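You operate a simulated robot arm through the tools that you are given. There is no shell and no other tool. Be economical: measure what you need, move in short steps, check, and stop when the job is done.

You are at the controls of a simulated robot arm. One attempt, no reset.

## Task
Clamp the frosted bottle in the purple stand, try the orange ring on its neck and set the neck slider.
Fine: DROPS if it drops to the shoulder, else BINDS; ring back on its mat, lever free.

Only the result counts: the job must be done as asked and must still hold three seconds after the hand-in. Knocking over, shifting, dropping, spilling or breaking anything else fails it.

## Robot
A 7-joint arm with a two-finger parallel gripper, fixed in place. Base frame: the origin is at the foot of the arm, x ahead of it, y to its left, z up. Readings come in mm, rad, newtons and seconds.
Its first joint turns from -2.304 to 2.304 rad. Payload 3.91 kg.
Tool frame: the origin (TCP) lies between the finger pads and is the grasp point; the fingertips stand 30 mm ahead of it; z points along the fingers, y is the line along which they close. The gripper opens to 110 mm. The fingers are 20 mm wide and 10 mm thick; the gripper's body (48 by 112 mm) begins 55 mm behind the TCP.
Orientation is that of the tool frame in the base frame, as [roll, pitch, yaw] about the fixed x, y, z axes, in that order (R = Rz(yaw) Ry(pitch) Rx(roll)). With the fingers straight down and closing along the base's y, the tool's x points along the base's -x, its y along +y and its z along -z.

## Interface
- The arm moves only by the tool nudge_tool. Its argument "deltas" is a list that holds one entry, the list of rows, each a list of 7 numbers: the closure, from 0 (fully open) to 1 (shut), then the shift along the base's x, y, z in mm, then the turn, a rotation vector about the base's x, y, z in rad. In form: [[[claw, dx, dy, dz, rx, ry, rz], ...]]. A call has 1 to 8 rows; each row is the pose to reach, as a shift and turn from the pose commanded when the call began. A row lasts 0.2 s, in which the tool goes at most 50 mm and 0.15 rad; a call with a longer step from one row to the next is refused whole, and so is a gripper value outside its range. Where a pose cannot be reached the arm comes as near as it can. A force on the tool above 90 N (or 10 N above the force at the start of the call, whichever is more), or a blocked arm, ends the call early, and 0.2 s more pass. The fingers move at their own pace (about 108 mm/s each) and stop on an object; they squeeze with about 25 N. The grip force told is the motor's: it shows also when the fingers shut on nothing. Time passes only in rows, and 0.2 s behind the last, so rows that repeat a pose let the fingers close. The reply holds the time, the measured pose of the TCP, the force on the tool along the base axes, the opening and the grip force, in the units named above and with some noise, with the torque about the TCP (base axes, N m) and any sound that the robot's microphone picked up.
- Cameras (640 x 400 px; columns grow to the right, rows downward): "scene" is fixed at [53.8, 498.8, 1532.5]; the picture's right is [0.28, 0.96, 0.00], its down [0.86, -0.25, -0.45] and it looks along [-0.43, 0.13, -0.89] (base axes); focal length 214 px, centre (320, 200). "wrist" rides on the gripper at [72, 17, -103] in the tool frame; the picture's right is [-0.23, 0.97, 0.00], its down [-0.76, -0.18, -0.62] and it looks along [-0.61, -0.14, 0.78] (tool axes); focal length 222 px, centre (320, 200). There is no depth. A picture from a camera that has moved, and an enlarged one, comes with that camera's place and axes in the base frame and with its lens.
- camera(camera): a new picture of that camera. No time passes.
- zoom(camera, box): a new picture of the part [left, top, right, bottom] of that camera's present view, enlarged. No time passes.
- job_done(): hands the job in; it is judged then, once.

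Work in short steps. Places have to be worked out from the pictures, the camera data and where the tool is seen: move nearer, look again, correct. Check each grasp and each placing, and mend what went wrong. You have 120 turns and 84 pictures in all, those below and enlarged ones among them. Open the gripper and draw the arm clear of the work before you hand the job in, unless the task says otherwise; then end with one line.

The tools are called after "Request:" as a command line: name --argument value ..., lists and objects as JSON in quotes. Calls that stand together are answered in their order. nudge_tool: Moves the arm, as the interface text tells. Its arguments: {"type":"object","properties":{"deltas":{"type":"array","items":{"type":"array","items":{"type":"array","items":{"type":"number"}}}}},"required":["deltas"]} The other tools are called the same way: camera (camera) takes a picture; zoom (camera, box) takes an enlarged picture of a part of a camera's view; job_done () hands the job in.

At the start:

```text
time_s: 0.0
tool_pos: [307.3, 415.8, 1393.6]
tool_rot: [-3.141, 0.001, 3.141]
contact_force: [0.0, -0.1, 0.1]
torque: [0.01, 0.01, 0.0]
width: 110.0
grasp_force: 0.1
```

scene: 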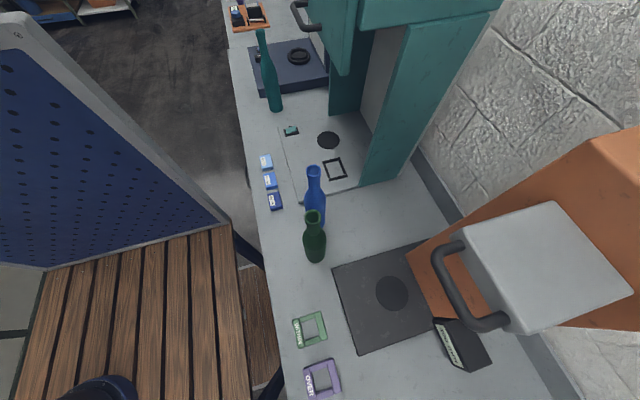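
wrist: 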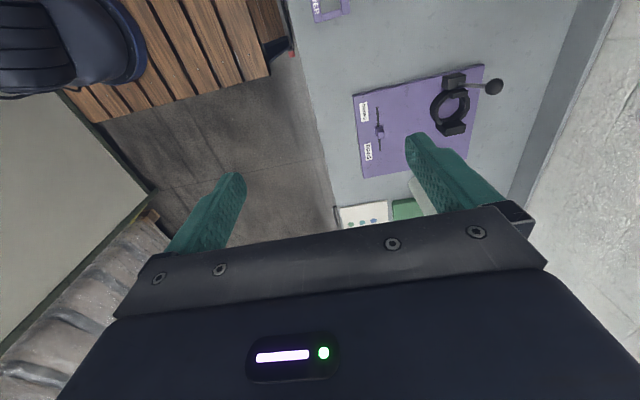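

I'll start by enlarging the given views to identify the stand, bottles, ring and mats.

Request:
zoom --camera "scene" --box '[220, 0, 400, 112]'

Request:
zoom --camera "scene" --box '[240, 110, 440, 270]'

Request:
zoom --camera "wrist" --box '[290, 0, 560, 230]'

```text
3.56 times, centred on (310, 56) of scene
camera zoom: at [53.8, 498.8, 1532.5], right [0.28, 0.96, 0.0], down [0.86, -0.25, -0.45], along [-0.43, 0.13, -0.89], focal length 763 px, centre (356, 712)
```

zoom: 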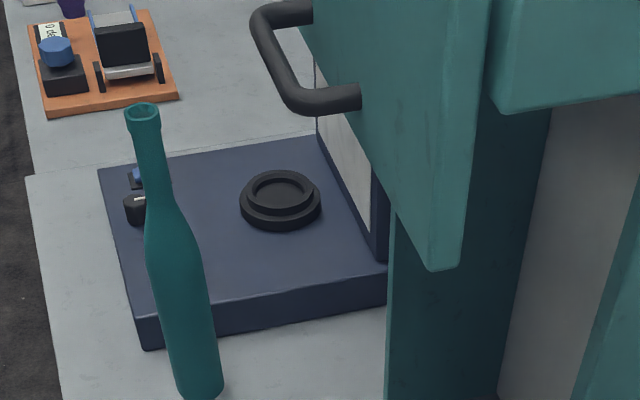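

```text
2.50 times, centred on (340, 190) of scene
camera zoom: at [53.8, 498.8, 1532.5], right [0.28, 0.96, 0.0], down [0.86, -0.25, -0.45], along [-0.43, 0.13, -0.89], focal length 536 px, centre (270, 225)
```

zoom: 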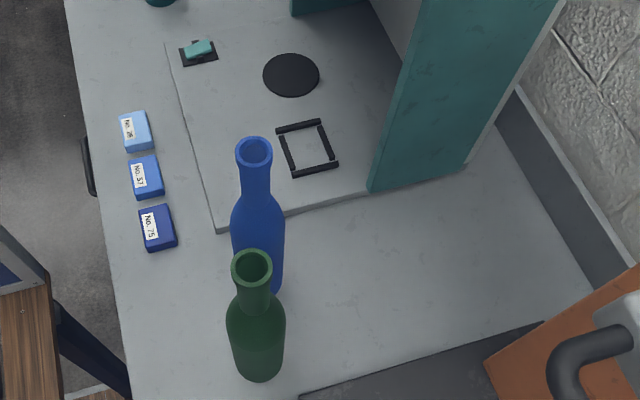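

```text
1.74 times, centred on (425, 115) of wrist
camera zoom: at [234.5, 433.6, 1497.1], right [0.23, 0.97, 0.0], down [0.76, -0.18, 0.62], along [0.61, -0.14, -0.78], focal length 386 px, centre (137, 348)
```

zoom: 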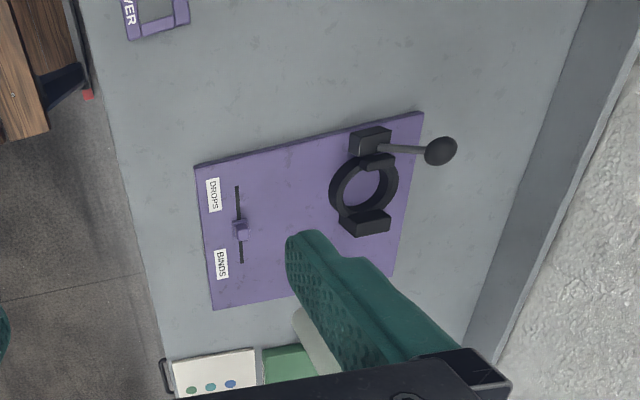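

The purple stand is at about x=520, y=670 with the table near z=840. The frosted bottle and orange ring must lie further along +x, so I'll shift the camera that way.

Request:
nudge_tool --deltas '[[[0, 40, 0, 0, 0, 0, 0], [0, 80, 0, 0, 0, 0, 0], [0, 120, 0, 0, 0, 0, 0], [0, 160, 0, 0, 0, 0, 0], [0, 200, 0, 0, 0, 0, 0], [0, 240, 0, 0, 0, 0, 0]]]'

Request:
camera --camera "wrist"

```text
time_s: 1.4
tool_pos: [548.1, 414.4, 1391.0]
tool_rot: [-3.141, 0.0, -3.14]
contact_force: [0.2, 0.8, -0.2]
torque: [-0.01, -0.05, -0.02]
width: 110.0
grasp_force: 0.1
```

```text
78 pictures are left
camera wrist: at [474.7, 431.2, 1495.4], right [0.23, 0.97, 0.0], down [0.76, -0.18, 0.62], along [0.61, -0.14, -0.78], focal length 222 px, centre (320, 200)
```

wrist: 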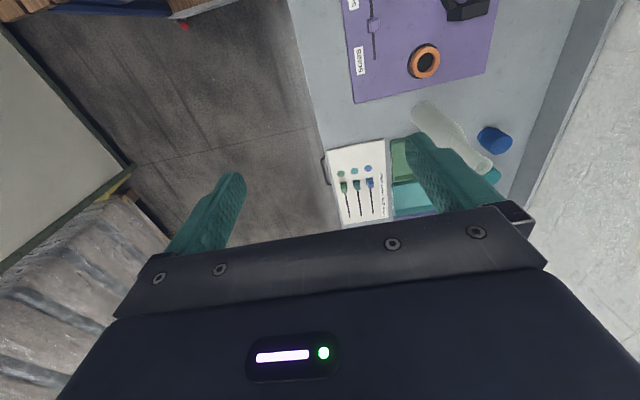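

The orange ring sits on the purple stand and the frosted bottle stands just past it at +x. I'll move over in y and tilt-free for a clearer look.

Request:
nudge_tool --deltas '[[[0, -10, 40, 0, 0, 0, 0], [0, -20, 80, 0, 0, 0, 0], [0, -30, 120, 0, 0, 0, 0], [0, -40, 160, 0, 0, 0, 0], [0, -50, 200, 0, 0, 0, 0], [0, -50, 240, 0, 0, 0, 0]]]'

Request:
camera --camera "wrist"

Request:
zoom --camera "wrist" --box '[160, 0, 480, 200]'

```text
time_s: 2.8
tool_pos: [496.9, 655.0, 1397.5]
tool_rot: [3.139, 0.0, 3.141]
contact_force: [0.5, 0.0, 1.0]
torque: [0.08, 0.02, 0.01]
width: 109.9
grasp_force: 0.1
```

```text
77 pictures are left
camera wrist: at [423.9, 672.3, 1499.5], right [0.23, 0.97, 0.0], down [0.76, -0.18, 0.62], along [0.61, -0.14, -0.78], focal length 222 px, centre (320, 200)
```

wrist: 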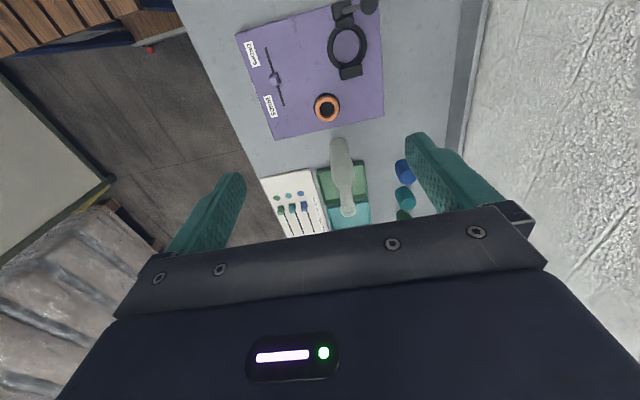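

```text
2.00 times, centred on (320, 100) of wrist
camera zoom: at [423.9, 672.3, 1499.5], right [0.23, 0.97, 0.0], down [0.76, -0.18, 0.62], along [0.61, -0.14, -0.78], focal length 444 px, centre (320, 400)
```

zoom: 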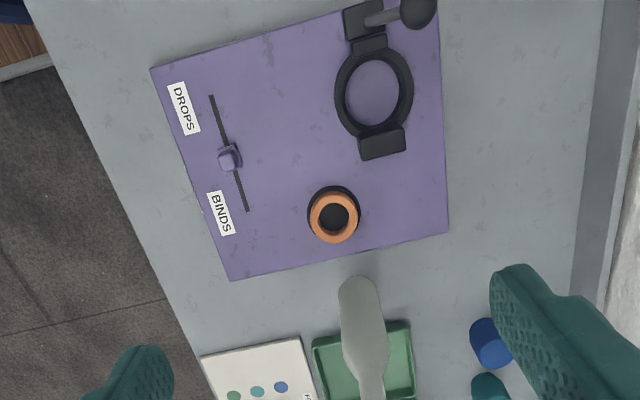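

Triangulation gives the ring at about (600, 651, 895). I'll come lower and back over -x to inspect the clamp, lever and any labels.

Request:
nudge_tool --deltas '[[[0, -35, 5, -30, 0, 0, 0], [0, -70, 10, -60, 0, 0, 0], [0, -105, 15, -90, 0, 0, 0], [0, -140, 20, -120, 0, 0, 0], [0, -165, 20, -150, 0, 0, 0]]]'

Request:
camera --camera "wrist"

Request:
zoom --camera "wrist" --box '[180, 20, 430, 210]'

```text
time_s: 4.0
tool_pos: [331.9, 676.0, 1245.3]
tool_rot: [-3.141, -0.001, 3.14]
contact_force: [0.7, -0.8, -0.3]
torque: [0.02, 0.03, 0.0]
width: 110.0
grasp_force: 0.1
```

```text
75 pictures are left
camera wrist: at [259.2, 695.2, 1348.5], right [0.23, 0.97, 0.0], down [0.76, -0.18, 0.62], along [0.61, -0.14, -0.78], focal length 222 px, centre (320, 200)
```

wrist: 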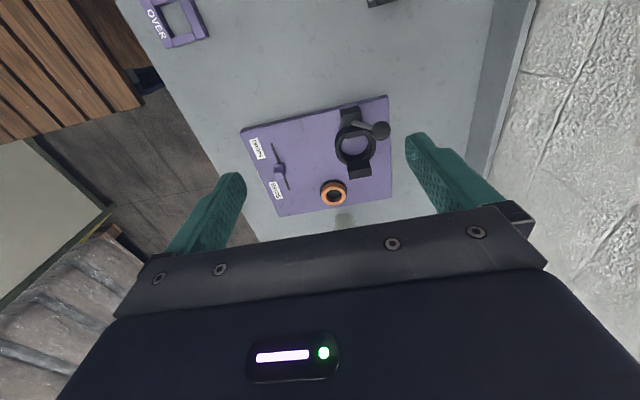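

```text
2.11 times, centred on (305, 115) of wrist
camera zoom: at [259.2, 695.2, 1348.5], right [0.23, 0.97, 0.0], down [0.76, -0.18, 0.62], along [0.61, -0.14, -0.78], focal length 468 px, centre (352, 379)
```

zoom: 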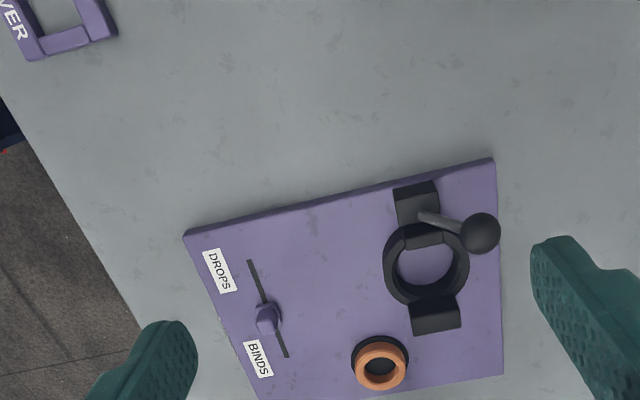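

Lever pivot ≈(420,727,926), knob ≈(421,764,985), clamp ring centre ≈(478,722,906). I'll drop closer to see how the lever moves.

Request:
nudge_tool --deltas '[[[0, 25, 16, -38, 0, 0, 0], [0, 50, 32, -76, 0, 0, 0], [0, 75, 48, -110, 0, 0, 0], [0, 88, 63, -135, 0, 0, 0]]]'

Request:
camera --camera "wrist"

Request:
zoom --camera "wrist" --box '[220, 50, 440, 210]'

```text
time_s: 5.0
tool_pos: [419.6, 739.0, 1108.8]
tool_rot: [3.141, 0.0, 3.141]
contact_force: [-0.3, 0.0, 1.5]
torque: [0.0, -0.04, 0.01]
width: 110.0
grasp_force: 0.1
```

```text
73 pictures are left
camera wrist: at [346.9, 756.4, 1212.4], right [0.23, 0.97, 0.0], down [0.76, -0.18, 0.62], along [0.61, -0.14, -0.78], focal length 222 px, centre (320, 200)
```

wrist: 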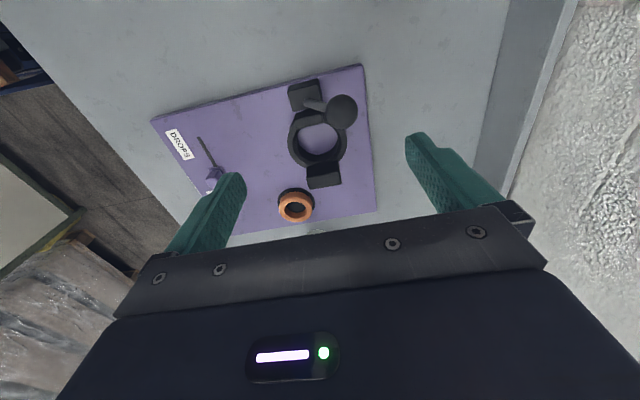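

```text
2.50 times, centred on (330, 130) of wrist
camera zoom: at [346.9, 756.4, 1212.4], right [0.23, 0.97, 0.0], down [0.76, -0.18, 0.62], along [0.61, -0.14, -0.78], focal length 555 px, centre (295, 375)
```

zoom: 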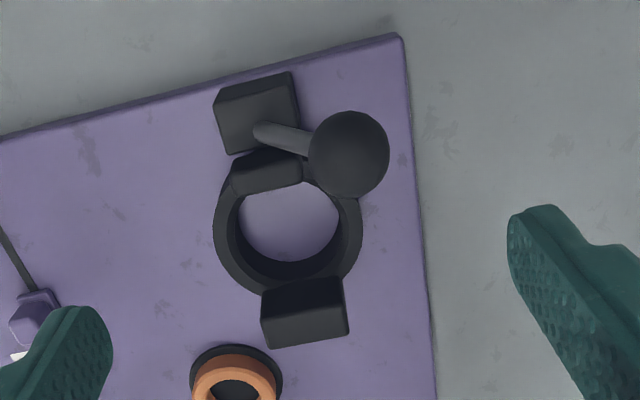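

Now I need a better look at the bottle and its size. I'll raise and move over it at +x.

Request:
nudge_tool --deltas '[[[0, 20, -5, 40, 0, 0, 0], [0, 50, -20, 70, 0, 0, 0], [0, 90, -35, 100, 0, 0, 0], [0, 130, -50, 125, 0, 0, 0], [0, 170, -65, 150, 0, 0, 0], [0, 205, -80, 175, 0, 0, 0], [0, 235, -84, 190, 0, 0, 0]]]'

Request:
camera --camera "wrist"

Request:
zoom --camera "wrist" --box '[220, 40, 440, 210]'

```text
refused: row 3 steps farther than a row can; nothing moved
```

```text
71 pictures are left
camera wrist: at [346.9, 756.4, 1212.4], right [0.23, 0.97, 0.0], down [0.76, -0.18, 0.62], along [0.61, -0.14, -0.78], focal length 222 px, centre (320, 200)
```

wrist: 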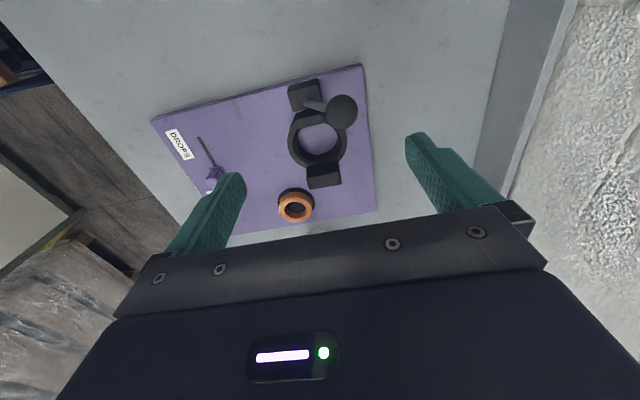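

```text
2.35 times, centred on (330, 125) of wrist
camera zoom: at [346.9, 756.4, 1212.4], right [0.23, 0.97, 0.0], down [0.76, -0.18, 0.62], along [0.61, -0.14, -0.78], focal length 523 px, centre (296, 376)
```

zoom: 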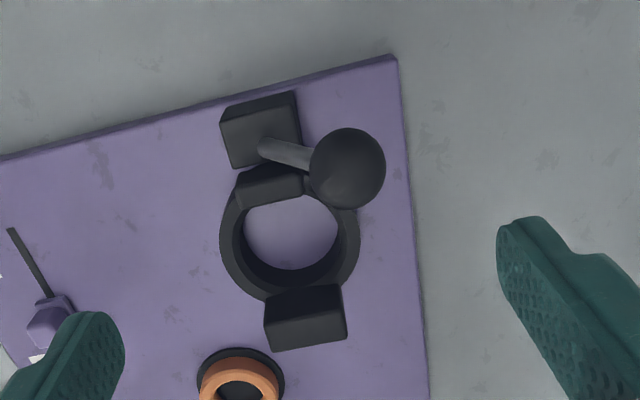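

The step was too long; same path with smaller steps.

Request:
nudge_tool --deltas '[[[0, 15, -5, 40, 0, 0, 0], [0, 40, -15, 80, 0, 0, 0], [0, 70, -25, 115, 0, 0, 0], [0, 105, -38, 145, 0, 0, 0], [0, 140, -50, 170, 0, 0, 0], [0, 180, -65, 190, 0, 0, 0], [0, 220, -80, 190, 0, 0, 0]]]'

Request:
camera --camera "wrist"

Request:
zoom --camera "wrist" --box '[220, 40, 440, 210]'

```text
time_s: 6.6
tool_pos: [639.3, 657.9, 1299.3]
tool_rot: [3.141, 0.0, -3.139]
contact_force: [-1.4, 0.9, -0.3]
torque: [0.01, 0.0, 0.01]
width: 109.9
grasp_force: 0.1
```

```text
69 pictures are left
camera wrist: at [566.3, 677.0, 1402.8], right [0.23, 0.97, 0.0], down [0.76, -0.18, 0.62], along [0.61, -0.14, -0.78], focal length 222 px, centre (320, 200)
```

wrist: 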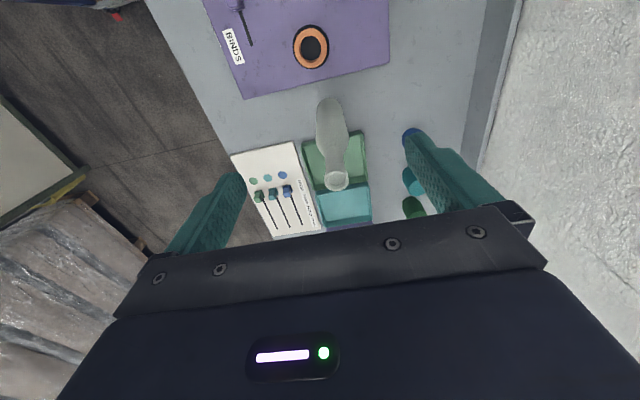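

```text
2.35 times, centred on (330, 125) of wrist
camera zoom: at [566.3, 677.0, 1402.8], right [0.23, 0.97, 0.0], down [0.76, -0.18, 0.62], along [0.61, -0.14, -0.78], focal length 523 px, centre (296, 376)
```

zoom: 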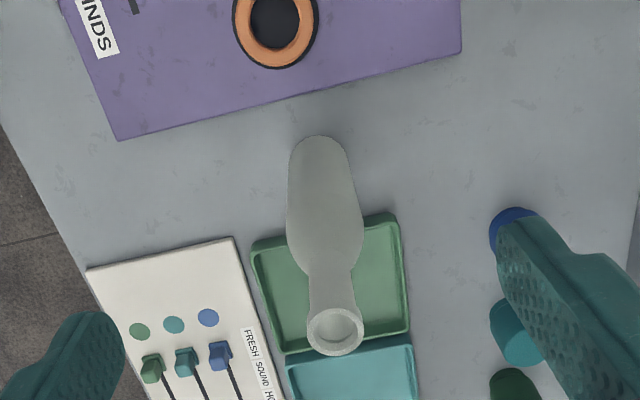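

Bottle: mouth centre ≈(720,663,1174), body about 54 mm wide, neck ~1100–1174. I'll move above the mouth and re-measure.

Request:
nudge_tool --deltas '[[[0, 40, 2, -20, 0, 0, 0], [0, 80, 5, -40, 0, 0, 0], [0, 80, 5, -52, 0, 0, 0]]]'

Request:
camera --camera "wrist"

Request:
zoom --camera "wrist" --box '[240, 40, 440, 200]'

```text
time_s: 7.4
tool_pos: [721.1, 664.9, 1246.9]
tool_rot: [3.14, 0.0, -3.141]
contact_force: [0.0, -0.6, -0.7]
torque: [0.0, -0.02, -0.01]
width: 110.1
grasp_force: 0.1
```

```text
67 pictures are left
camera wrist: at [648.1, 682.5, 1350.8], right [0.23, 0.97, 0.0], down [0.76, -0.18, 0.62], along [0.61, -0.14, -0.78], focal length 222 px, centre (320, 200)
```

wrist: 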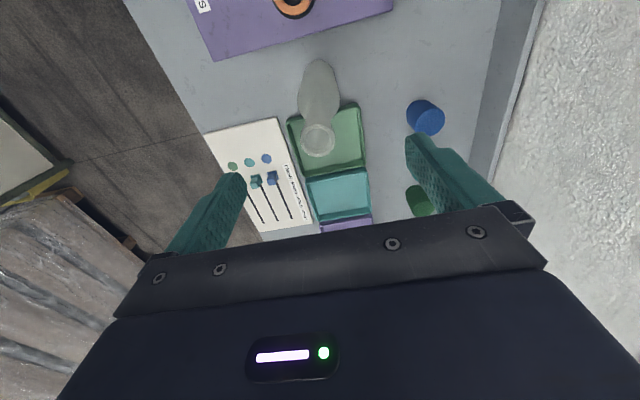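

```text
2.50 times, centred on (340, 120) of wrist
camera zoom: at [648.1, 682.5, 1350.8], right [0.23, 0.97, 0.0], down [0.76, -0.18, 0.62], along [0.61, -0.14, -0.78], focal length 555 px, centre (270, 400)
```

zoom: 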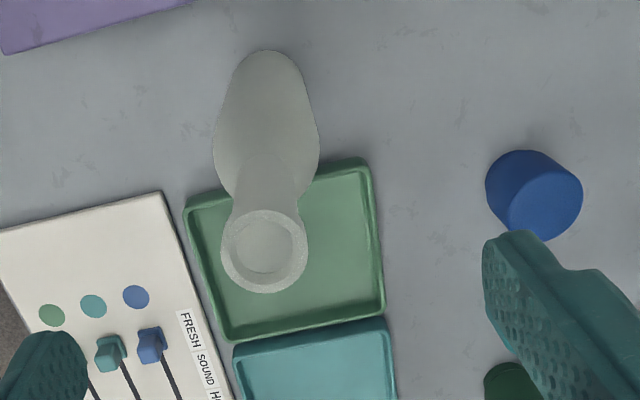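

Refined mouth at (730, 662, 1159), lip ~31 mm. I'll centre on it and descend so the pads hold the neck (tips stay above the shoulder ≈1090).

Request:
nudge_tool --deltas '[[[0, 9, -3, -30, 0, 0, 0], [0, 9, -3, -60, 0, 0, 0], [0, 9, -3, -90, 0, 0, 0], [0, 9, -3, -115, 0, 0, 0]]]'

Request:
camera --camera "wrist"

```text
time_s: 8.4
tool_pos: [728.8, 661.7, 1132.1]
tool_rot: [3.14, 0.0, -3.141]
contact_force: [0.8, 0.5, -0.2]
torque: [0.0, -0.02, 0.02]
width: 109.8
grasp_force: 0.1
```

```text
65 pictures are left
camera wrist: at [655.2, 679.8, 1234.9], right [0.23, 0.97, 0.0], down [0.76, -0.18, 0.62], along [0.61, -0.14, -0.78], focal length 222 px, centre (320, 200)
```

wrist: 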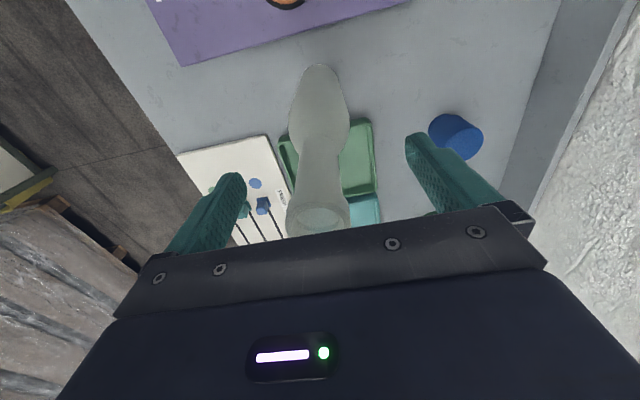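

The neck sits centred between the fingers as predicted. Closing.

Request:
nudge_tool --deltas '[[[0.5, 0, 0, 0, 0, 0, 0], [0.7, 0, 0, 0, 0, 0, 0], [1, 0, 0, 0, 0, 0, 0], [1, 0, 0, 0, 0, 0, 0]]]'

```text
time_s: 9.4
tool_pos: [727.8, 660.8, 1131.7]
tool_rot: [-3.14, 0.0, 3.141]
contact_force: [0.1, -0.9, 0.0]
torque: [-0.04, -0.08, 0.02]
width: 30.0
grasp_force: 24.6
```

Gripped at 30 mm width. Lifting gently.

Request:
nudge_tool --deltas '[[[1, 0, 0, 10, 0, 0, 0], [1, 0, 0, 30, 0, 0, 0], [1, 0, 0, 60, 0, 0, 0], [1, 0, 0, 90, 0, 0, 0]]]'

Request:
camera --camera "wrist"

```text
time_s: 10.4
tool_pos: [729.1, 660.6, 1220.9]
tool_rot: [-3.14, 0.001, -3.141]
contact_force: [-0.3, 0.0, -4.7]
torque: [-0.01, 0.01, 0.01]
width: 30.0
grasp_force: 24.7
```

```text
64 pictures are left
camera wrist: at [656.2, 678.7, 1324.7], right [0.23, 0.97, 0.0], down [0.76, -0.18, 0.62], along [0.61, -0.14, -0.78], focal length 222 px, centre (320, 200)
```

wrist: 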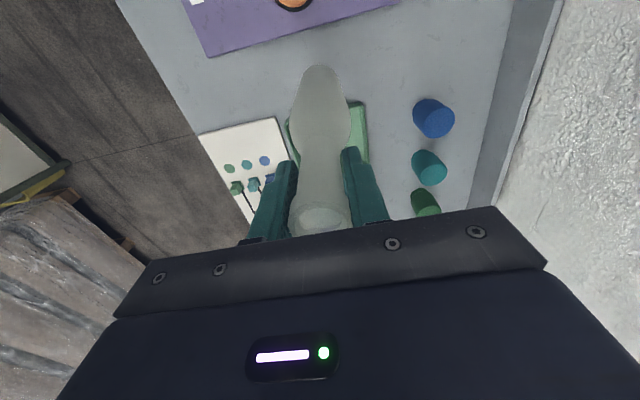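

Bottle is held upright (≈4.7 N). Moving it over towards the clamp at constant height.

Request:
nudge_tool --deltas '[[[1, -20, 5, 0, 0, 0, 0], [1, -50, 13, 0, 0, 0, 0], [1, -82, 21, 0, 0, 0, 0], [1, -114, 29, 0, 0, 0, 0], [1, -146, 37, 0, 0, 0, 0], [1, -178, 45, 0, 0, 0, 0], [1, -205, 50, 0, 0, 0, 0], [1, -216, 52, 0, 0, 0, 0]]]'

Request:
camera --camera "wrist"

Request:
zoom --camera "wrist" --box '[240, 20, 440, 180]'

```text
time_s: 12.2
tool_pos: [514.3, 712.9, 1223.1]
tool_rot: [3.14, 0.001, 3.14]
contact_force: [0.5, 0.6, -4.0]
torque: [0.04, 0.02, 0.0]
width: 29.9
grasp_force: 25.1
```

```text
63 pictures are left
camera wrist: at [441.0, 732.1, 1326.8], right [0.23, 0.97, 0.0], down [0.76, -0.18, 0.62], along [0.61, -0.14, -0.78], focal length 222 px, centre (320, 200)
```

wrist: 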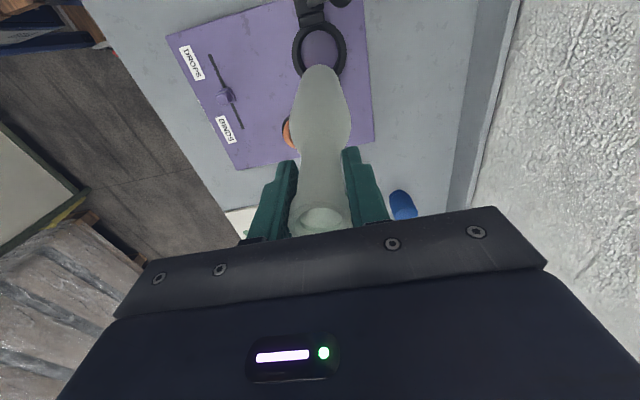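

```text
2.50 times, centred on (340, 100) of wrist
camera zoom: at [441.0, 732.1, 1326.8], right [0.23, 0.97, 0.0], down [0.76, -0.18, 0.62], along [0.61, -0.14, -0.78], focal length 555 px, centre (270, 450)
```

zoom: 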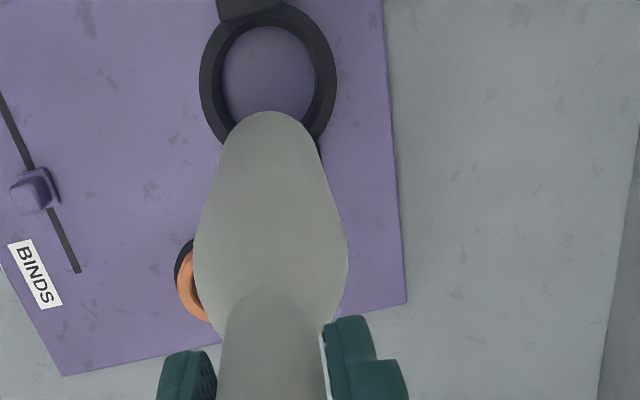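

Clamp hole triangulates to (472, 725, top ≈913). I need precise diameters, so I'll enlarge the ring.

Request:
zoom --camera "wrist" --box '[280, 0, 380, 80]'

Request:
zoom --camera "wrist" --box '[270, 60, 370, 140]'

```text
5.00 times, centred on (330, 40) of wrist
camera zoom: at [441.0, 732.1, 1326.8], right [0.23, 0.97, 0.0], down [0.76, -0.18, 0.62], along [0.61, -0.14, -0.78], focal length 1111 px, centre (270, 1000)
```

zoom: 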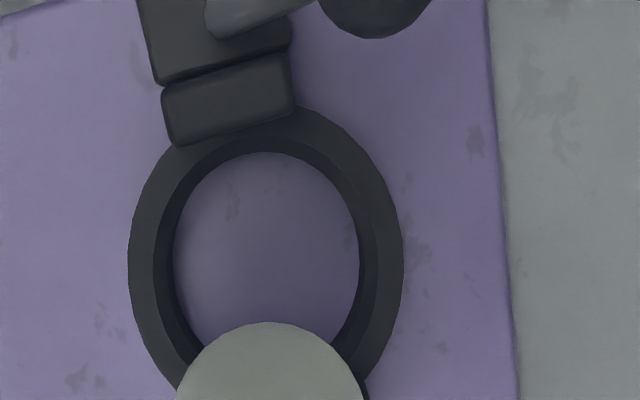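

```text
5.00 times, centred on (320, 100) of wrist
camera zoom: at [441.0, 732.1, 1326.8], right [0.23, 0.97, 0.0], down [0.76, -0.18, 0.62], along [0.61, -0.14, -0.78], focal length 1111 px, centre (320, 700)
```

zoom: 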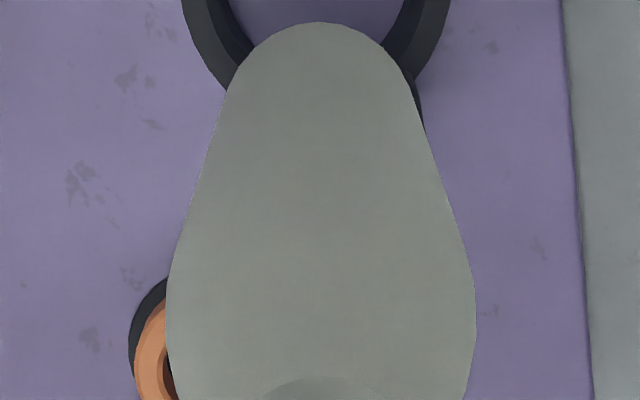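

Hole ≈63 mm with a chamfer to ≈69 mm at the top; bottle body ≈61 mm. Relative to the camera, the bottle axis needs a shift of about (-42.5, +10) mm; I'll do that and lower 30 mm.

Request:
nudge_tool --deltas '[[[1, -15, 4, 0, 0, 0, 0], [1, -35, 8, 0, 0, 0, 0], [1, -42.5, 10, 0, 0, 0, 0], [1, -42.5, 10, -15, 0, 0, 0], [1, -42.5, 10, -30, 0, 0, 0], [1, -42.5, 10, -30, 0, 0, 0]]]'

Request:
zoom --camera "wrist" --box '[260, 20, 380, 116]'

```text
time_s: 13.6
tool_pos: [471.7, 722.5, 1191.8]
tool_rot: [3.141, 0.0, -3.141]
contact_force: [0.0, -0.3, -4.4]
torque: [0.0, 0.02, -0.03]
width: 30.2
grasp_force: 24.8
```

```text
4.17 times, centred on (320, 68) of wrist
camera zoom: at [399.5, 740.8, 1295.0], right [0.23, 0.97, 0.0], down [0.76, -0.18, 0.62], along [0.61, -0.14, -0.78], focal length 926 px, centre (320, 750)
```

zoom: 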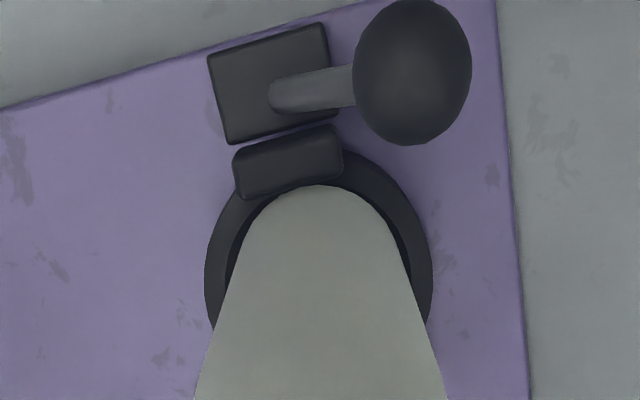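

Alignment looks within about 1 mm. I'll apply (-1,-0.4) and lower 24 mm, watching the force.

Request:
nudge_tool --deltas '[[[1, -1, -0.4, -4, 0, 0, 0], [1, -1, -0.4, -10, 0, 0, 0], [1, -1, -0.4, -16, 0, 0, 0], [1, -1, -0.4, -20, 0, 0, 0], [1, -1, -0.4, -24, 0, 0, 0]]]'

Request:
zoom --camera "wrist" --box '[260, 20, 380, 116]'

```text
time_s: 14.8
tool_pos: [469.1, 720.8, 1167.4]
tool_rot: [-3.14, 0.001, 3.141]
contact_force: [1.4, -0.6, -3.5]
torque: [-0.07, -0.39, -0.01]
width: 30.1
grasp_force: 24.9
```

```text
4.17 times, centred on (320, 68) of wrist
camera zoom: at [396.9, 740.5, 1271.1], right [0.23, 0.97, 0.0], down [0.76, -0.18, 0.62], along [0.61, -0.14, -0.78], focal length 926 px, centre (320, 750)
```

zoom: 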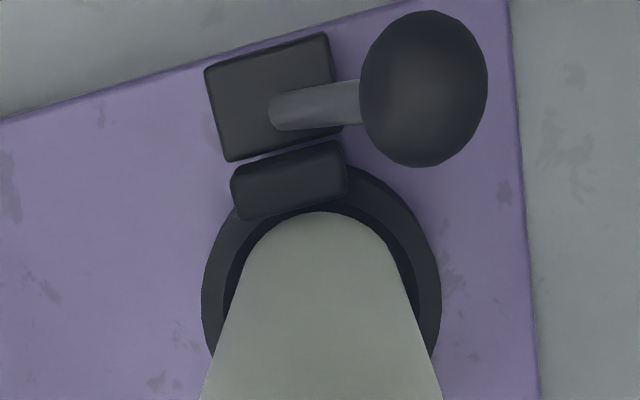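

A small +x push on the base (torque -0.39) shows it touching the jaw on the -x side. I'll shift +2.5 mm in x and recheck before lowering further.

Request:
nudge_tool --deltas '[[[1, 2.5, 0, 0, 0, 0, 0], [1, 2.5, 0, 0, 0, 0, 0]]]'

```text
time_s: 15.4
tool_pos: [471.5, 722.1, 1167.6]
tool_rot: [-3.142, 0.001, 3.141]
contact_force: [-0.3, -0.2, -4.5]
torque: [-0.02, 0.02, 0.01]
width: 30.1
grasp_force: 25.2
```

Contact has gone. Lowering further in small steps.

Request:
nudge_tool --deltas '[[[1, 0.5, 0, -3, 0, 0, 0], [1, 0.5, 0, -6, 0, 0, 0], [1, 0.5, 0, -9, 0, 0, 0], [1, 0.5, 0, -12, 0, 0, 0]]]'

```text
time_s: 16.4
tool_pos: [473.2, 722.9, 1154.8]
tool_rot: [-3.142, 0.0, 3.141]
contact_force: [-0.3, -0.2, -4.3]
torque: [0.01, 0.32, 0.01]
width: 30.2
grasp_force: 24.8
```

Request:
nudge_tool --deltas '[[[1, -0.8, 0, 0, 0, 0, 0], [1, -0.8, 0, -3, 0, 0, 0], [1, -0.8, 0, -6, 0, 0, 0]]]'

```text
time_s: 17.2
tool_pos: [471.9, 721.1, 1151.7]
tool_rot: [3.139, 0.0, 3.141]
contact_force: [1.3, 0.0, 17.5]
torque: [-0.05, -0.02, 0.01]
width: 30.1
grasp_force: 25.4
```

Vertical contact of ~22 N: base has met the plate, or a ledge. I'll look to tell which.

Request:
camera --camera "wrist"

Request:
zoom --camera "wrist" --box '[260, 20, 380, 116]'

```text
57 pictures are left
camera wrist: at [399.6, 739.7, 1254.9], right [0.23, 0.97, 0.0], down [0.76, -0.18, 0.62], along [0.61, -0.14, -0.78], focal length 222 px, centre (320, 200)
```

wrist: 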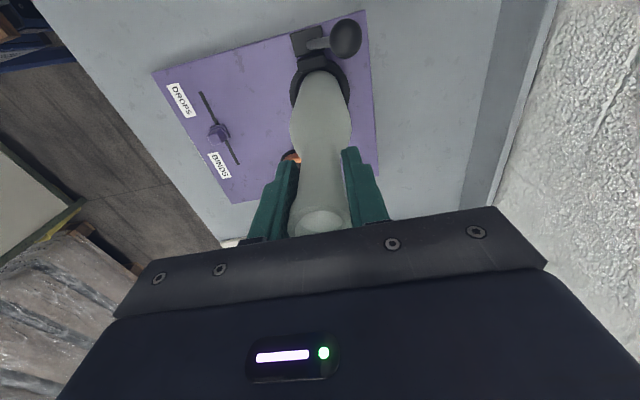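

```text
4.17 times, centred on (320, 68) of wrist
camera zoom: at [399.6, 739.7, 1254.9], right [0.23, 0.97, 0.0], down [0.76, -0.18, 0.62], along [0.61, -0.14, -0.78], focal length 926 px, centre (320, 750)
```

zoom: 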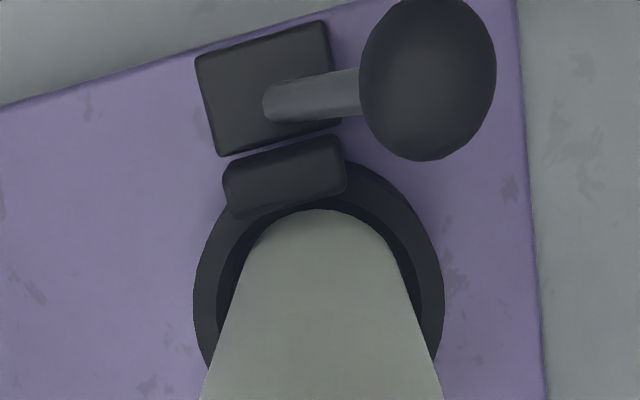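

No tipping torque at 22 N vertical, so the base stands flat on the plate inside the ring. Easing off and opening a little.

Request:
nudge_tool --deltas '[[[1, 0, 0, 2, 0, 0, 0], [0.68, 0, 0, 2, 0, 0, 0], [0.6, 0, 0, 2, 0, 0, 0]]]'

Request:
camera --camera "wrist"

```text
time_s: 18.0
tool_pos: [472.6, 721.4, 1151.3]
tool_rot: [3.141, 0.0, 3.141]
contact_force: [-0.5, 0.2, -0.4]
torque: [-0.03, 0.0, -0.01]
width: 44.0
grasp_force: 0.1
```

```text
55 pictures are left
camera wrist: at [399.4, 739.9, 1254.7], right [0.23, 0.97, 0.0], down [0.76, -0.18, 0.62], along [0.61, -0.14, -0.78], focal length 222 px, centre (320, 200)
```

wrist: 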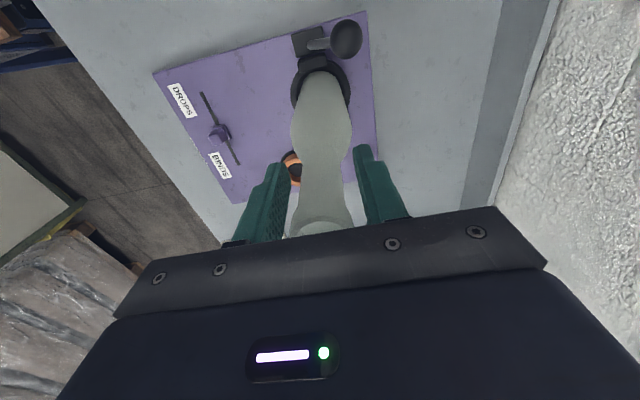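

Released; bottle is standing. Now rise straight up clear of the mouth and look.

Request:
nudge_tool --deltas '[[[0.5, 0, 0, 10, 0, 0, 0], [0.4, 0, 0, 40, 0, 0, 0], [0.4, 0, 0, 80, 0, 0, 0], [0.4, -20, 10, 110, 0, 0, 0], [0.4, -50, 20, 120, 0, 0, 0]]]'

Request:
camera --camera "wrist"

Request:
zoom --camera "wrist" --box '[250, 30, 410, 158]'

```text
time_s: 19.2
tool_pos: [423.7, 741.9, 1272.5]
tool_rot: [3.141, 0.0, 3.141]
contact_force: [1.0, 0.1, -0.9]
torque: [0.01, 0.04, 0.01]
width: 66.0
grasp_force: 0.0
```

```text
54 pictures are left
camera wrist: at [350.5, 759.8, 1375.6], right [0.23, 0.97, 0.0], down [0.76, -0.18, 0.62], along [0.61, -0.14, -0.78], focal length 222 px, centre (320, 200)
```

wrist: 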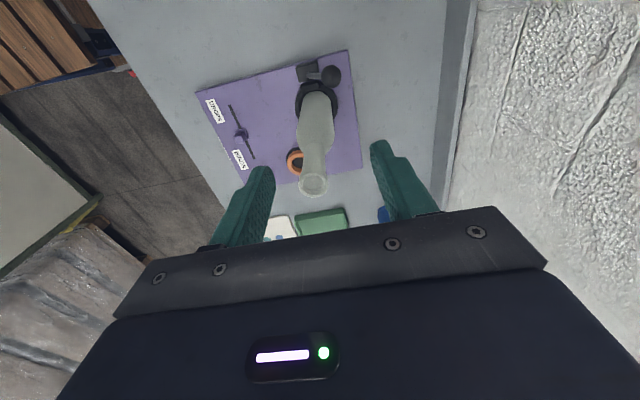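

```text
3.12 times, centred on (330, 94) of wrist
camera zoom: at [350.5, 759.8, 1375.6], right [0.23, 0.97, 0.0], down [0.76, -0.18, 0.62], along [0.61, -0.14, -0.78], focal length 694 px, centre (289, 531)
```

zoom: 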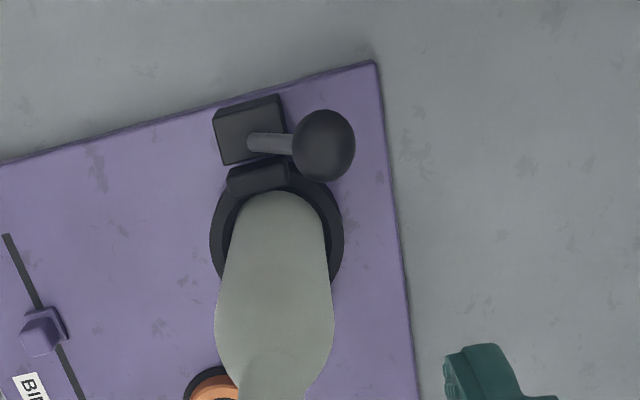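

Bottle stands upright in the clamp. The lever rod leans ~33° from vertical toward +y; I'll cage the knob between the fingers with the hand tilted back (away from the bottle) to find which way it moves.

Request:
nudge_tool --deltas '[[[0.4, -10, 10, 0, 0, -0.14, 0], [0.4, -25, 20, -10, 0, -0.28, 0], [0.4, -40, 22, -40, 0, -0.4, 0], [0.4, -40, 22, -85, 0, -0.4, 0], [0.4, -40, 22, -130, 0, -0.4, 0], [0.4, -40, 22, -170, 0, -0.4, 0]]]'

Request:
camera --camera "wrist"

```text
time_s: 20.6
tool_pos: [382.6, 763.6, 1103.4]
tool_rot: [3.14, 0.399, 3.142]
contact_force: [0.6, 1.2, 0.2]
torque: [0.0, 0.0, 0.01]
width: 65.7
grasp_force: 0.1
```

```text
52 pictures are left
camera wrist: at [274.5, 782.1, 1170.5], right [0.21, 0.97, 0.09], down [0.46, -0.18, 0.87], along [0.86, -0.14, -0.48], focal length 222 px, centre (320, 200)
```

wrist: 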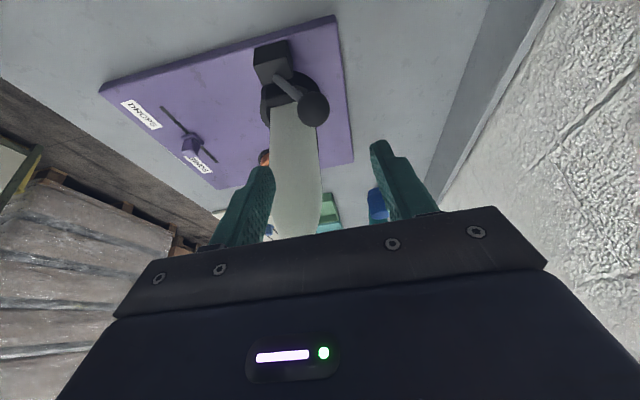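

The prediction for the knob matches. Descending so the knob is caged near the fingertips.

Request:
nudge_tool --deltas '[[[0.4, 8, 0, -30, 0, 0, 0], [0.4, 16, 0, -60, 0, 0, 0], [0.4, 23, 0, -80, 0, 0, 0], [0.4, 28, 0, -98, 0, 0, 0]]]'

Request:
camera --camera "wrist"

```text
time_s: 21.6
tool_pos: [410.3, 763.7, 1005.0]
tool_rot: [-3.14, 0.398, -3.139]
contact_force: [0.3, -0.1, 0.4]
torque: [0.03, -0.01, 0.0]
width: 66.2
grasp_force: 0.1
```

```text
51 pictures are left
camera wrist: at [303.1, 782.6, 1071.3], right [0.21, 0.97, 0.09], down [0.46, -0.18, 0.87], along [0.86, -0.14, -0.48], focal length 222 px, centre (320, 200)
```

wrist: 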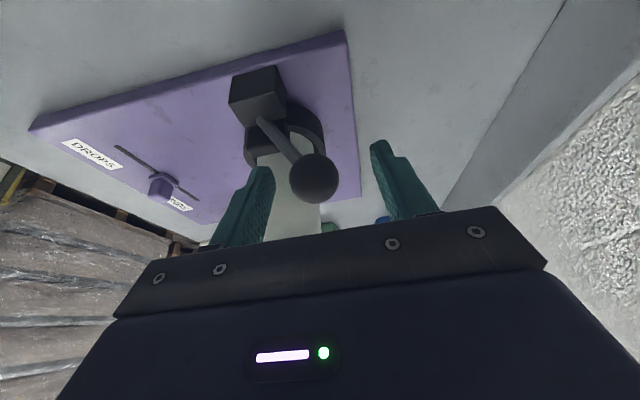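

Knob is caged. Test pushing toward -y in small steps.

Request:
nudge_tool --deltas '[[[0.5, 0, -6, 0, 0, 0, 0], [0.5, 0, -12, 0, 0, 0, 0], [0.5, 0, -18, 0, 0, 0, 0], [0.5, 0, -22, 0, 0, 0, 0]]]'

Request:
camera --camera "wrist"

```text
time_s: 22.6
tool_pos: [409.1, 740.7, 1004.6]
tool_rot: [-3.141, 0.401, -3.141]
contact_force: [-0.1, 2.1, 0.9]
torque: [0.03, 0.0, -0.03]
width: 55.8
grasp_force: 1.0
```

```text
50 pictures are left
camera wrist: at [302.3, 759.8, 1071.1], right [0.21, 0.97, 0.09], down [0.46, -0.18, 0.87], along [0.86, -0.14, -0.48], focal length 222 px, centre (320, 200)
```

wrist: 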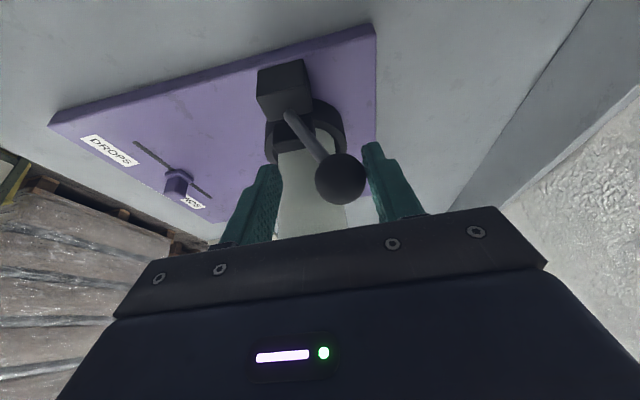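

Lever yields with ~2 N. Continue pushing -y.

Request:
nudge_tool --deltas '[[[0.5, 0, -6, 2, 0, 0, 0], [0.5, 0, -12, 4, 0, 0, 0], [0.5, 0, -18, 5, 0, 0, 0], [0.5, 0, -24, 6, 0, 0, 0]]]'

Request:
camera --camera "wrist"

```text
time_s: 23.6
tool_pos: [409.6, 716.5, 1009.0]
tool_rot: [-3.138, 0.402, 3.141]
contact_force: [0.3, -1.0, -0.3]
torque: [-0.02, -0.03, 0.03]
width: 55.0
grasp_force: 0.1
```

```text
49 pictures are left
camera wrist: at [303.0, 735.8, 1076.4], right [0.21, 0.97, 0.09], down [0.46, -0.18, 0.87], along [0.86, -0.14, -0.48], focal length 222 px, centre (320, 200)
```

wrist: 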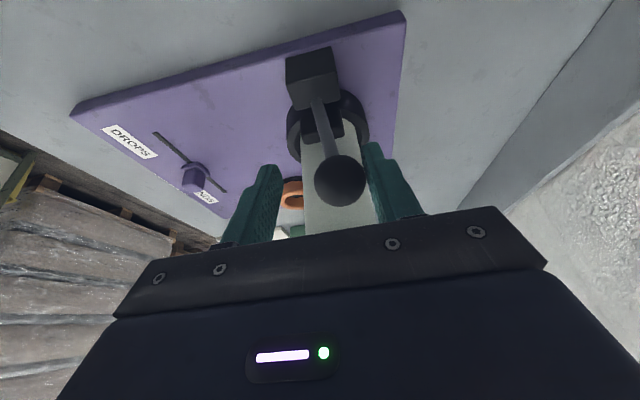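

Lever follows freely. Continue through vertical.

Request:
nudge_tool --deltas '[[[0.5, 0, -8, 0, 0, 0, 0], [0.5, 0, -16, -1, 0, 0, 0], [0.5, 0, -24, -3, 0, 0, 0], [0.5, 0, -32, -6, 0, 0, 0]]]'

Request:
camera --camera "wrist"

```text
time_s: 24.6
tool_pos: [411.2, 685.3, 1003.8]
tool_rot: [-3.141, 0.398, -3.141]
contact_force: [0.7, 0.7, 0.3]
torque: [-0.01, 0.03, 0.0]
width: 55.0
grasp_force: 0.0
```

```text
48 pictures are left
camera wrist: at [303.0, 703.4, 1070.3], right [0.21, 0.97, 0.09], down [0.46, -0.18, 0.87], along [0.86, -0.14, -0.48], focal length 222 px, centre (320, 200)
```

wrist: 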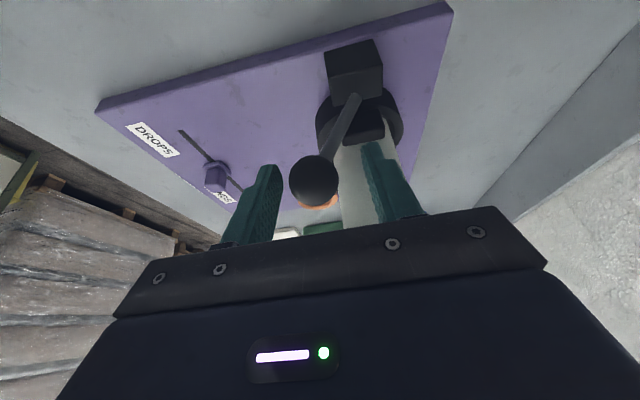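

The knob has gone over to the -y side and is ahead of the pushing finger. I'll push a bit further to see whether it is at its stop.

Request:
nudge_tool --deltas '[[[0.5, 0, -7, -2, 0, 0, 0], [0.5, 0, -13, -4, 0, 0, 0], [0.5, 0, -17, -5, 0, 0, 0], [0.5, 0, -20, -6, 0, 0, 0]]]'

Request:
camera --camera "wrist"

Request:
zoom --camera "wrist" --box '[290, 20, 450, 148]'

```text
time_s: 25.6
tool_pos: [410.3, 666.8, 998.3]
tool_rot: [3.137, 0.402, -3.141]
contact_force: [2.1, 14.0, 11.2]
torque: [0.78, -0.13, 0.0]
width: 62.0
grasp_force: 7.3
```

```text
47 pictures are left
camera wrist: at [302.8, 685.0, 1065.2], right [0.21, 0.97, 0.09], down [0.46, -0.18, 0.87], along [0.86, -0.14, -0.48], focal length 222 px, centre (320, 200)
```

wrist: 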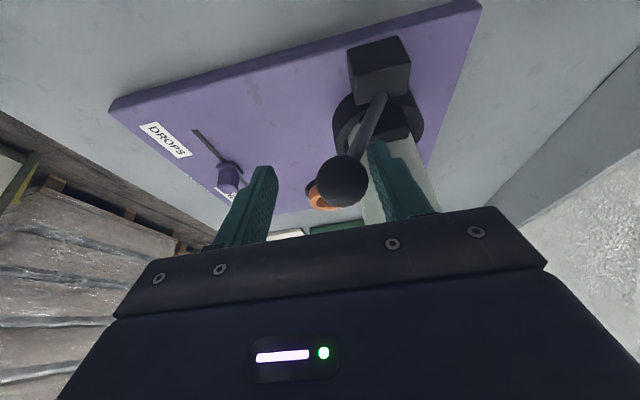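

```text
3.12 times, centred on (370, 84) of wrist
camera zoom: at [302.8, 685.0, 1065.2], right [0.21, 0.97, 0.09], down [0.46, -0.18, 0.87], along [0.86, -0.14, -0.48], focal length 694 px, centre (164, 562)
```

zoom: 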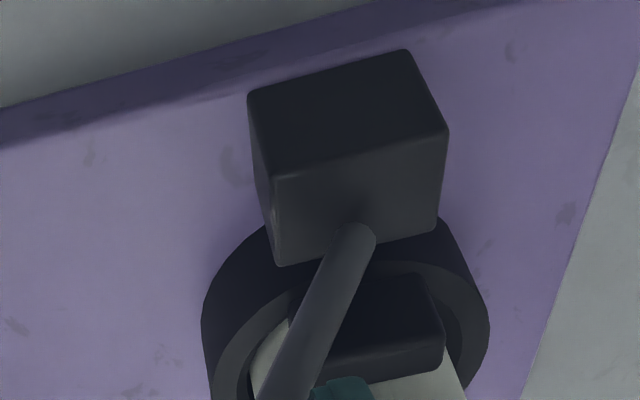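

The lever is against its stop (14 N) and the jaw has moved in over the ring onto the bottle: clamped. Backing off and withdrawing upward.

Request:
nudge_tool --deltas '[[[0.45, 0, 8, 2, 0, 0, 0], [0.4, 0, 16, 4, 0, 0, 0], [0.4, 0, 16, 4, 0, 0, 0], [0.4, -10, 16, 34, 0, 0, 0], [0.4, -20, 16, 74, 0, 0, 0], [0.4, -35, 16, 114, 0, 0, 0]]]'

Request:
camera --camera "wrist"

```text
time_s: 27.0
tool_pos: [374.0, 681.1, 1111.0]
tool_rot: [-3.14, 0.4, -3.141]
contact_force: [0.0, -0.2, 0.1]
torque: [-0.02, -0.02, -0.01]
width: 66.0
grasp_force: 0.1
```

```text
45 pictures are left
camera wrist: at [267.5, 700.0, 1178.1], right [0.21, 0.97, 0.09], down [0.46, -0.18, 0.87], along [0.86, -0.14, -0.48], focal length 222 px, centre (320, 200)
```

wrist: 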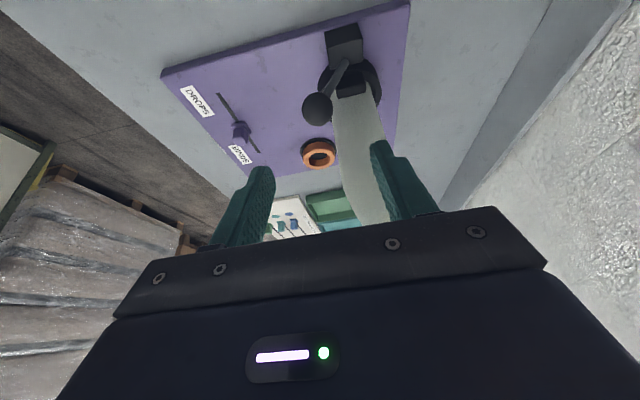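

Lever stays over at the clamped side. Next, the ring: rise, straighten the hand, and go above it for a measurement.

Request:
nudge_tool --deltas '[[[0.2, 0, -15, 45, 0, 0.13, 0], [0.1, 0, -30, 90, 0, 0.27, 0], [0.1, 0, -40, 130, 0, 0.4, 0], [0.1, 45, -40, 140, 0, 0.4, 0], [0.1, 92, -38, 140, 0, 0.4, 0], [0.1, 138, -34, 140, 0, 0.4, 0], [0.1, 180, -30, 130, 0, 0.4, 0], [0.1, 205, -30, 100, 0, 0.4, 0]]]'

Request:
camera --camera "wrist"

Request:
zoom --camera "wrist" --box '[240, 50, 400, 178]'

```text
time_s: 28.8
tool_pos: [579.8, 650.8, 1210.7]
tool_rot: [-3.142, 0.001, -3.141]
contact_force: [-0.1, -0.2, 1.6]
torque: [-0.02, -0.05, -0.02]
width: 98.8
grasp_force: 0.1
```

```text
44 pictures are left
camera wrist: at [506.5, 669.0, 1314.3], right [0.23, 0.97, 0.0], down [0.76, -0.18, 0.62], along [0.61, -0.14, -0.78], focal length 222 px, centre (320, 200)
```

wrist: 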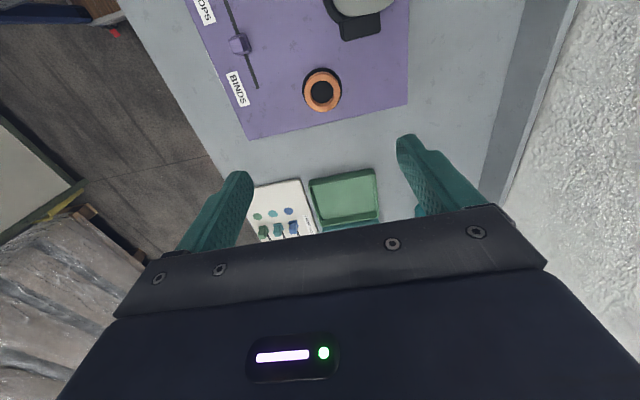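

```text
3.12 times, centred on (320, 114) of wrist
camera zoom: at [506.5, 669.0, 1314.3], right [0.23, 0.97, 0.0], down [0.76, -0.18, 0.62], along [0.61, -0.14, -0.78], focal length 694 px, centre (320, 469)
```

zoom: 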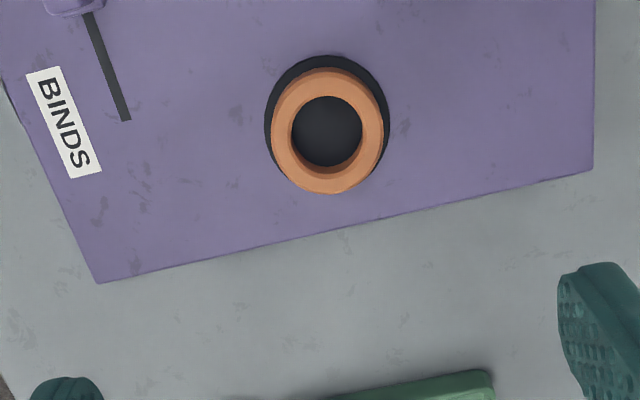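

Ring ≈64 mm outer, ~40 mm bore, centre ≈(600.4, 653). Shifting over it and descending partway.

Request:
nudge_tool --deltas '[[[0.1, 21, 1.5, -40, 0, 0, 0], [0.1, 21, 1.5, -85, 0, 0, 0], [0.1, 21, 1.5, -130, 0, 0, 0], [0.1, 21, 1.5, -175, 0, 0, 0], [0.1, 21, 1.5, -220, 0, 0, 0], [0.1, 21, 1.5, -250, 0, 0, 0]]]'

Request:
camera --camera "wrist"

```text
time_s: 30.2
tool_pos: [601.6, 653.2, 959.6]
tool_rot: [3.139, 0.0, -3.141]
contact_force: [0.2, 0.4, 0.1]
torque: [-0.02, -0.01, 0.0]
width: 98.7
grasp_force: 0.2
```

```text
42 pictures are left
camera wrist: at [528.7, 671.5, 1063.2], right [0.23, 0.97, 0.0], down [0.76, -0.18, 0.62], along [0.61, -0.14, -0.78], focal length 222 px, centre (320, 200)
```

wrist: 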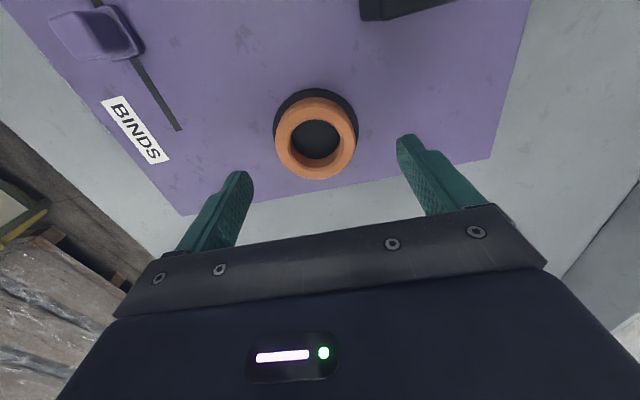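

Ring top seems nearer 880. Descend to tips ≈895 and re-measure.

Request:
nudge_tool --deltas '[[[0.1, 0, -0.5, -15, 0, 0, 0], [0.1, 0.5, -0.5, -34, 0, 0, 0]]]'

Request:
camera --camera "wrist"

```text
time_s: 30.8
tool_pos: [600.6, 653.7, 926.4]
tool_rot: [-3.141, 0.001, -3.141]
contact_force: [0.3, 0.0, 0.2]
torque: [0.01, 0.02, 0.0]
width: 98.8
grasp_force: 0.0
```

```text
41 pictures are left
camera wrist: at [528.6, 671.0, 1029.8], right [0.23, 0.97, 0.0], down [0.76, -0.18, 0.62], along [0.61, -0.14, -0.78], focal length 222 px, centre (320, 200)
```

wrist: 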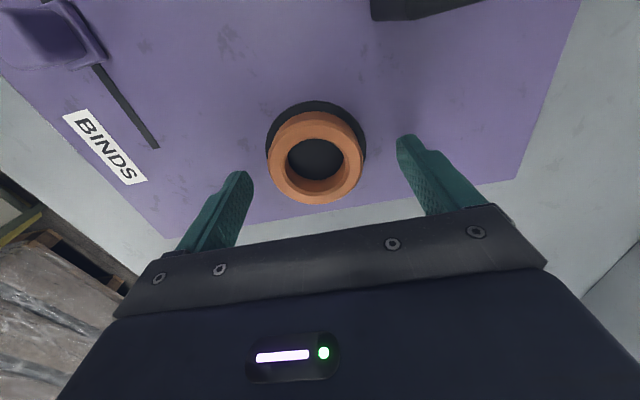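

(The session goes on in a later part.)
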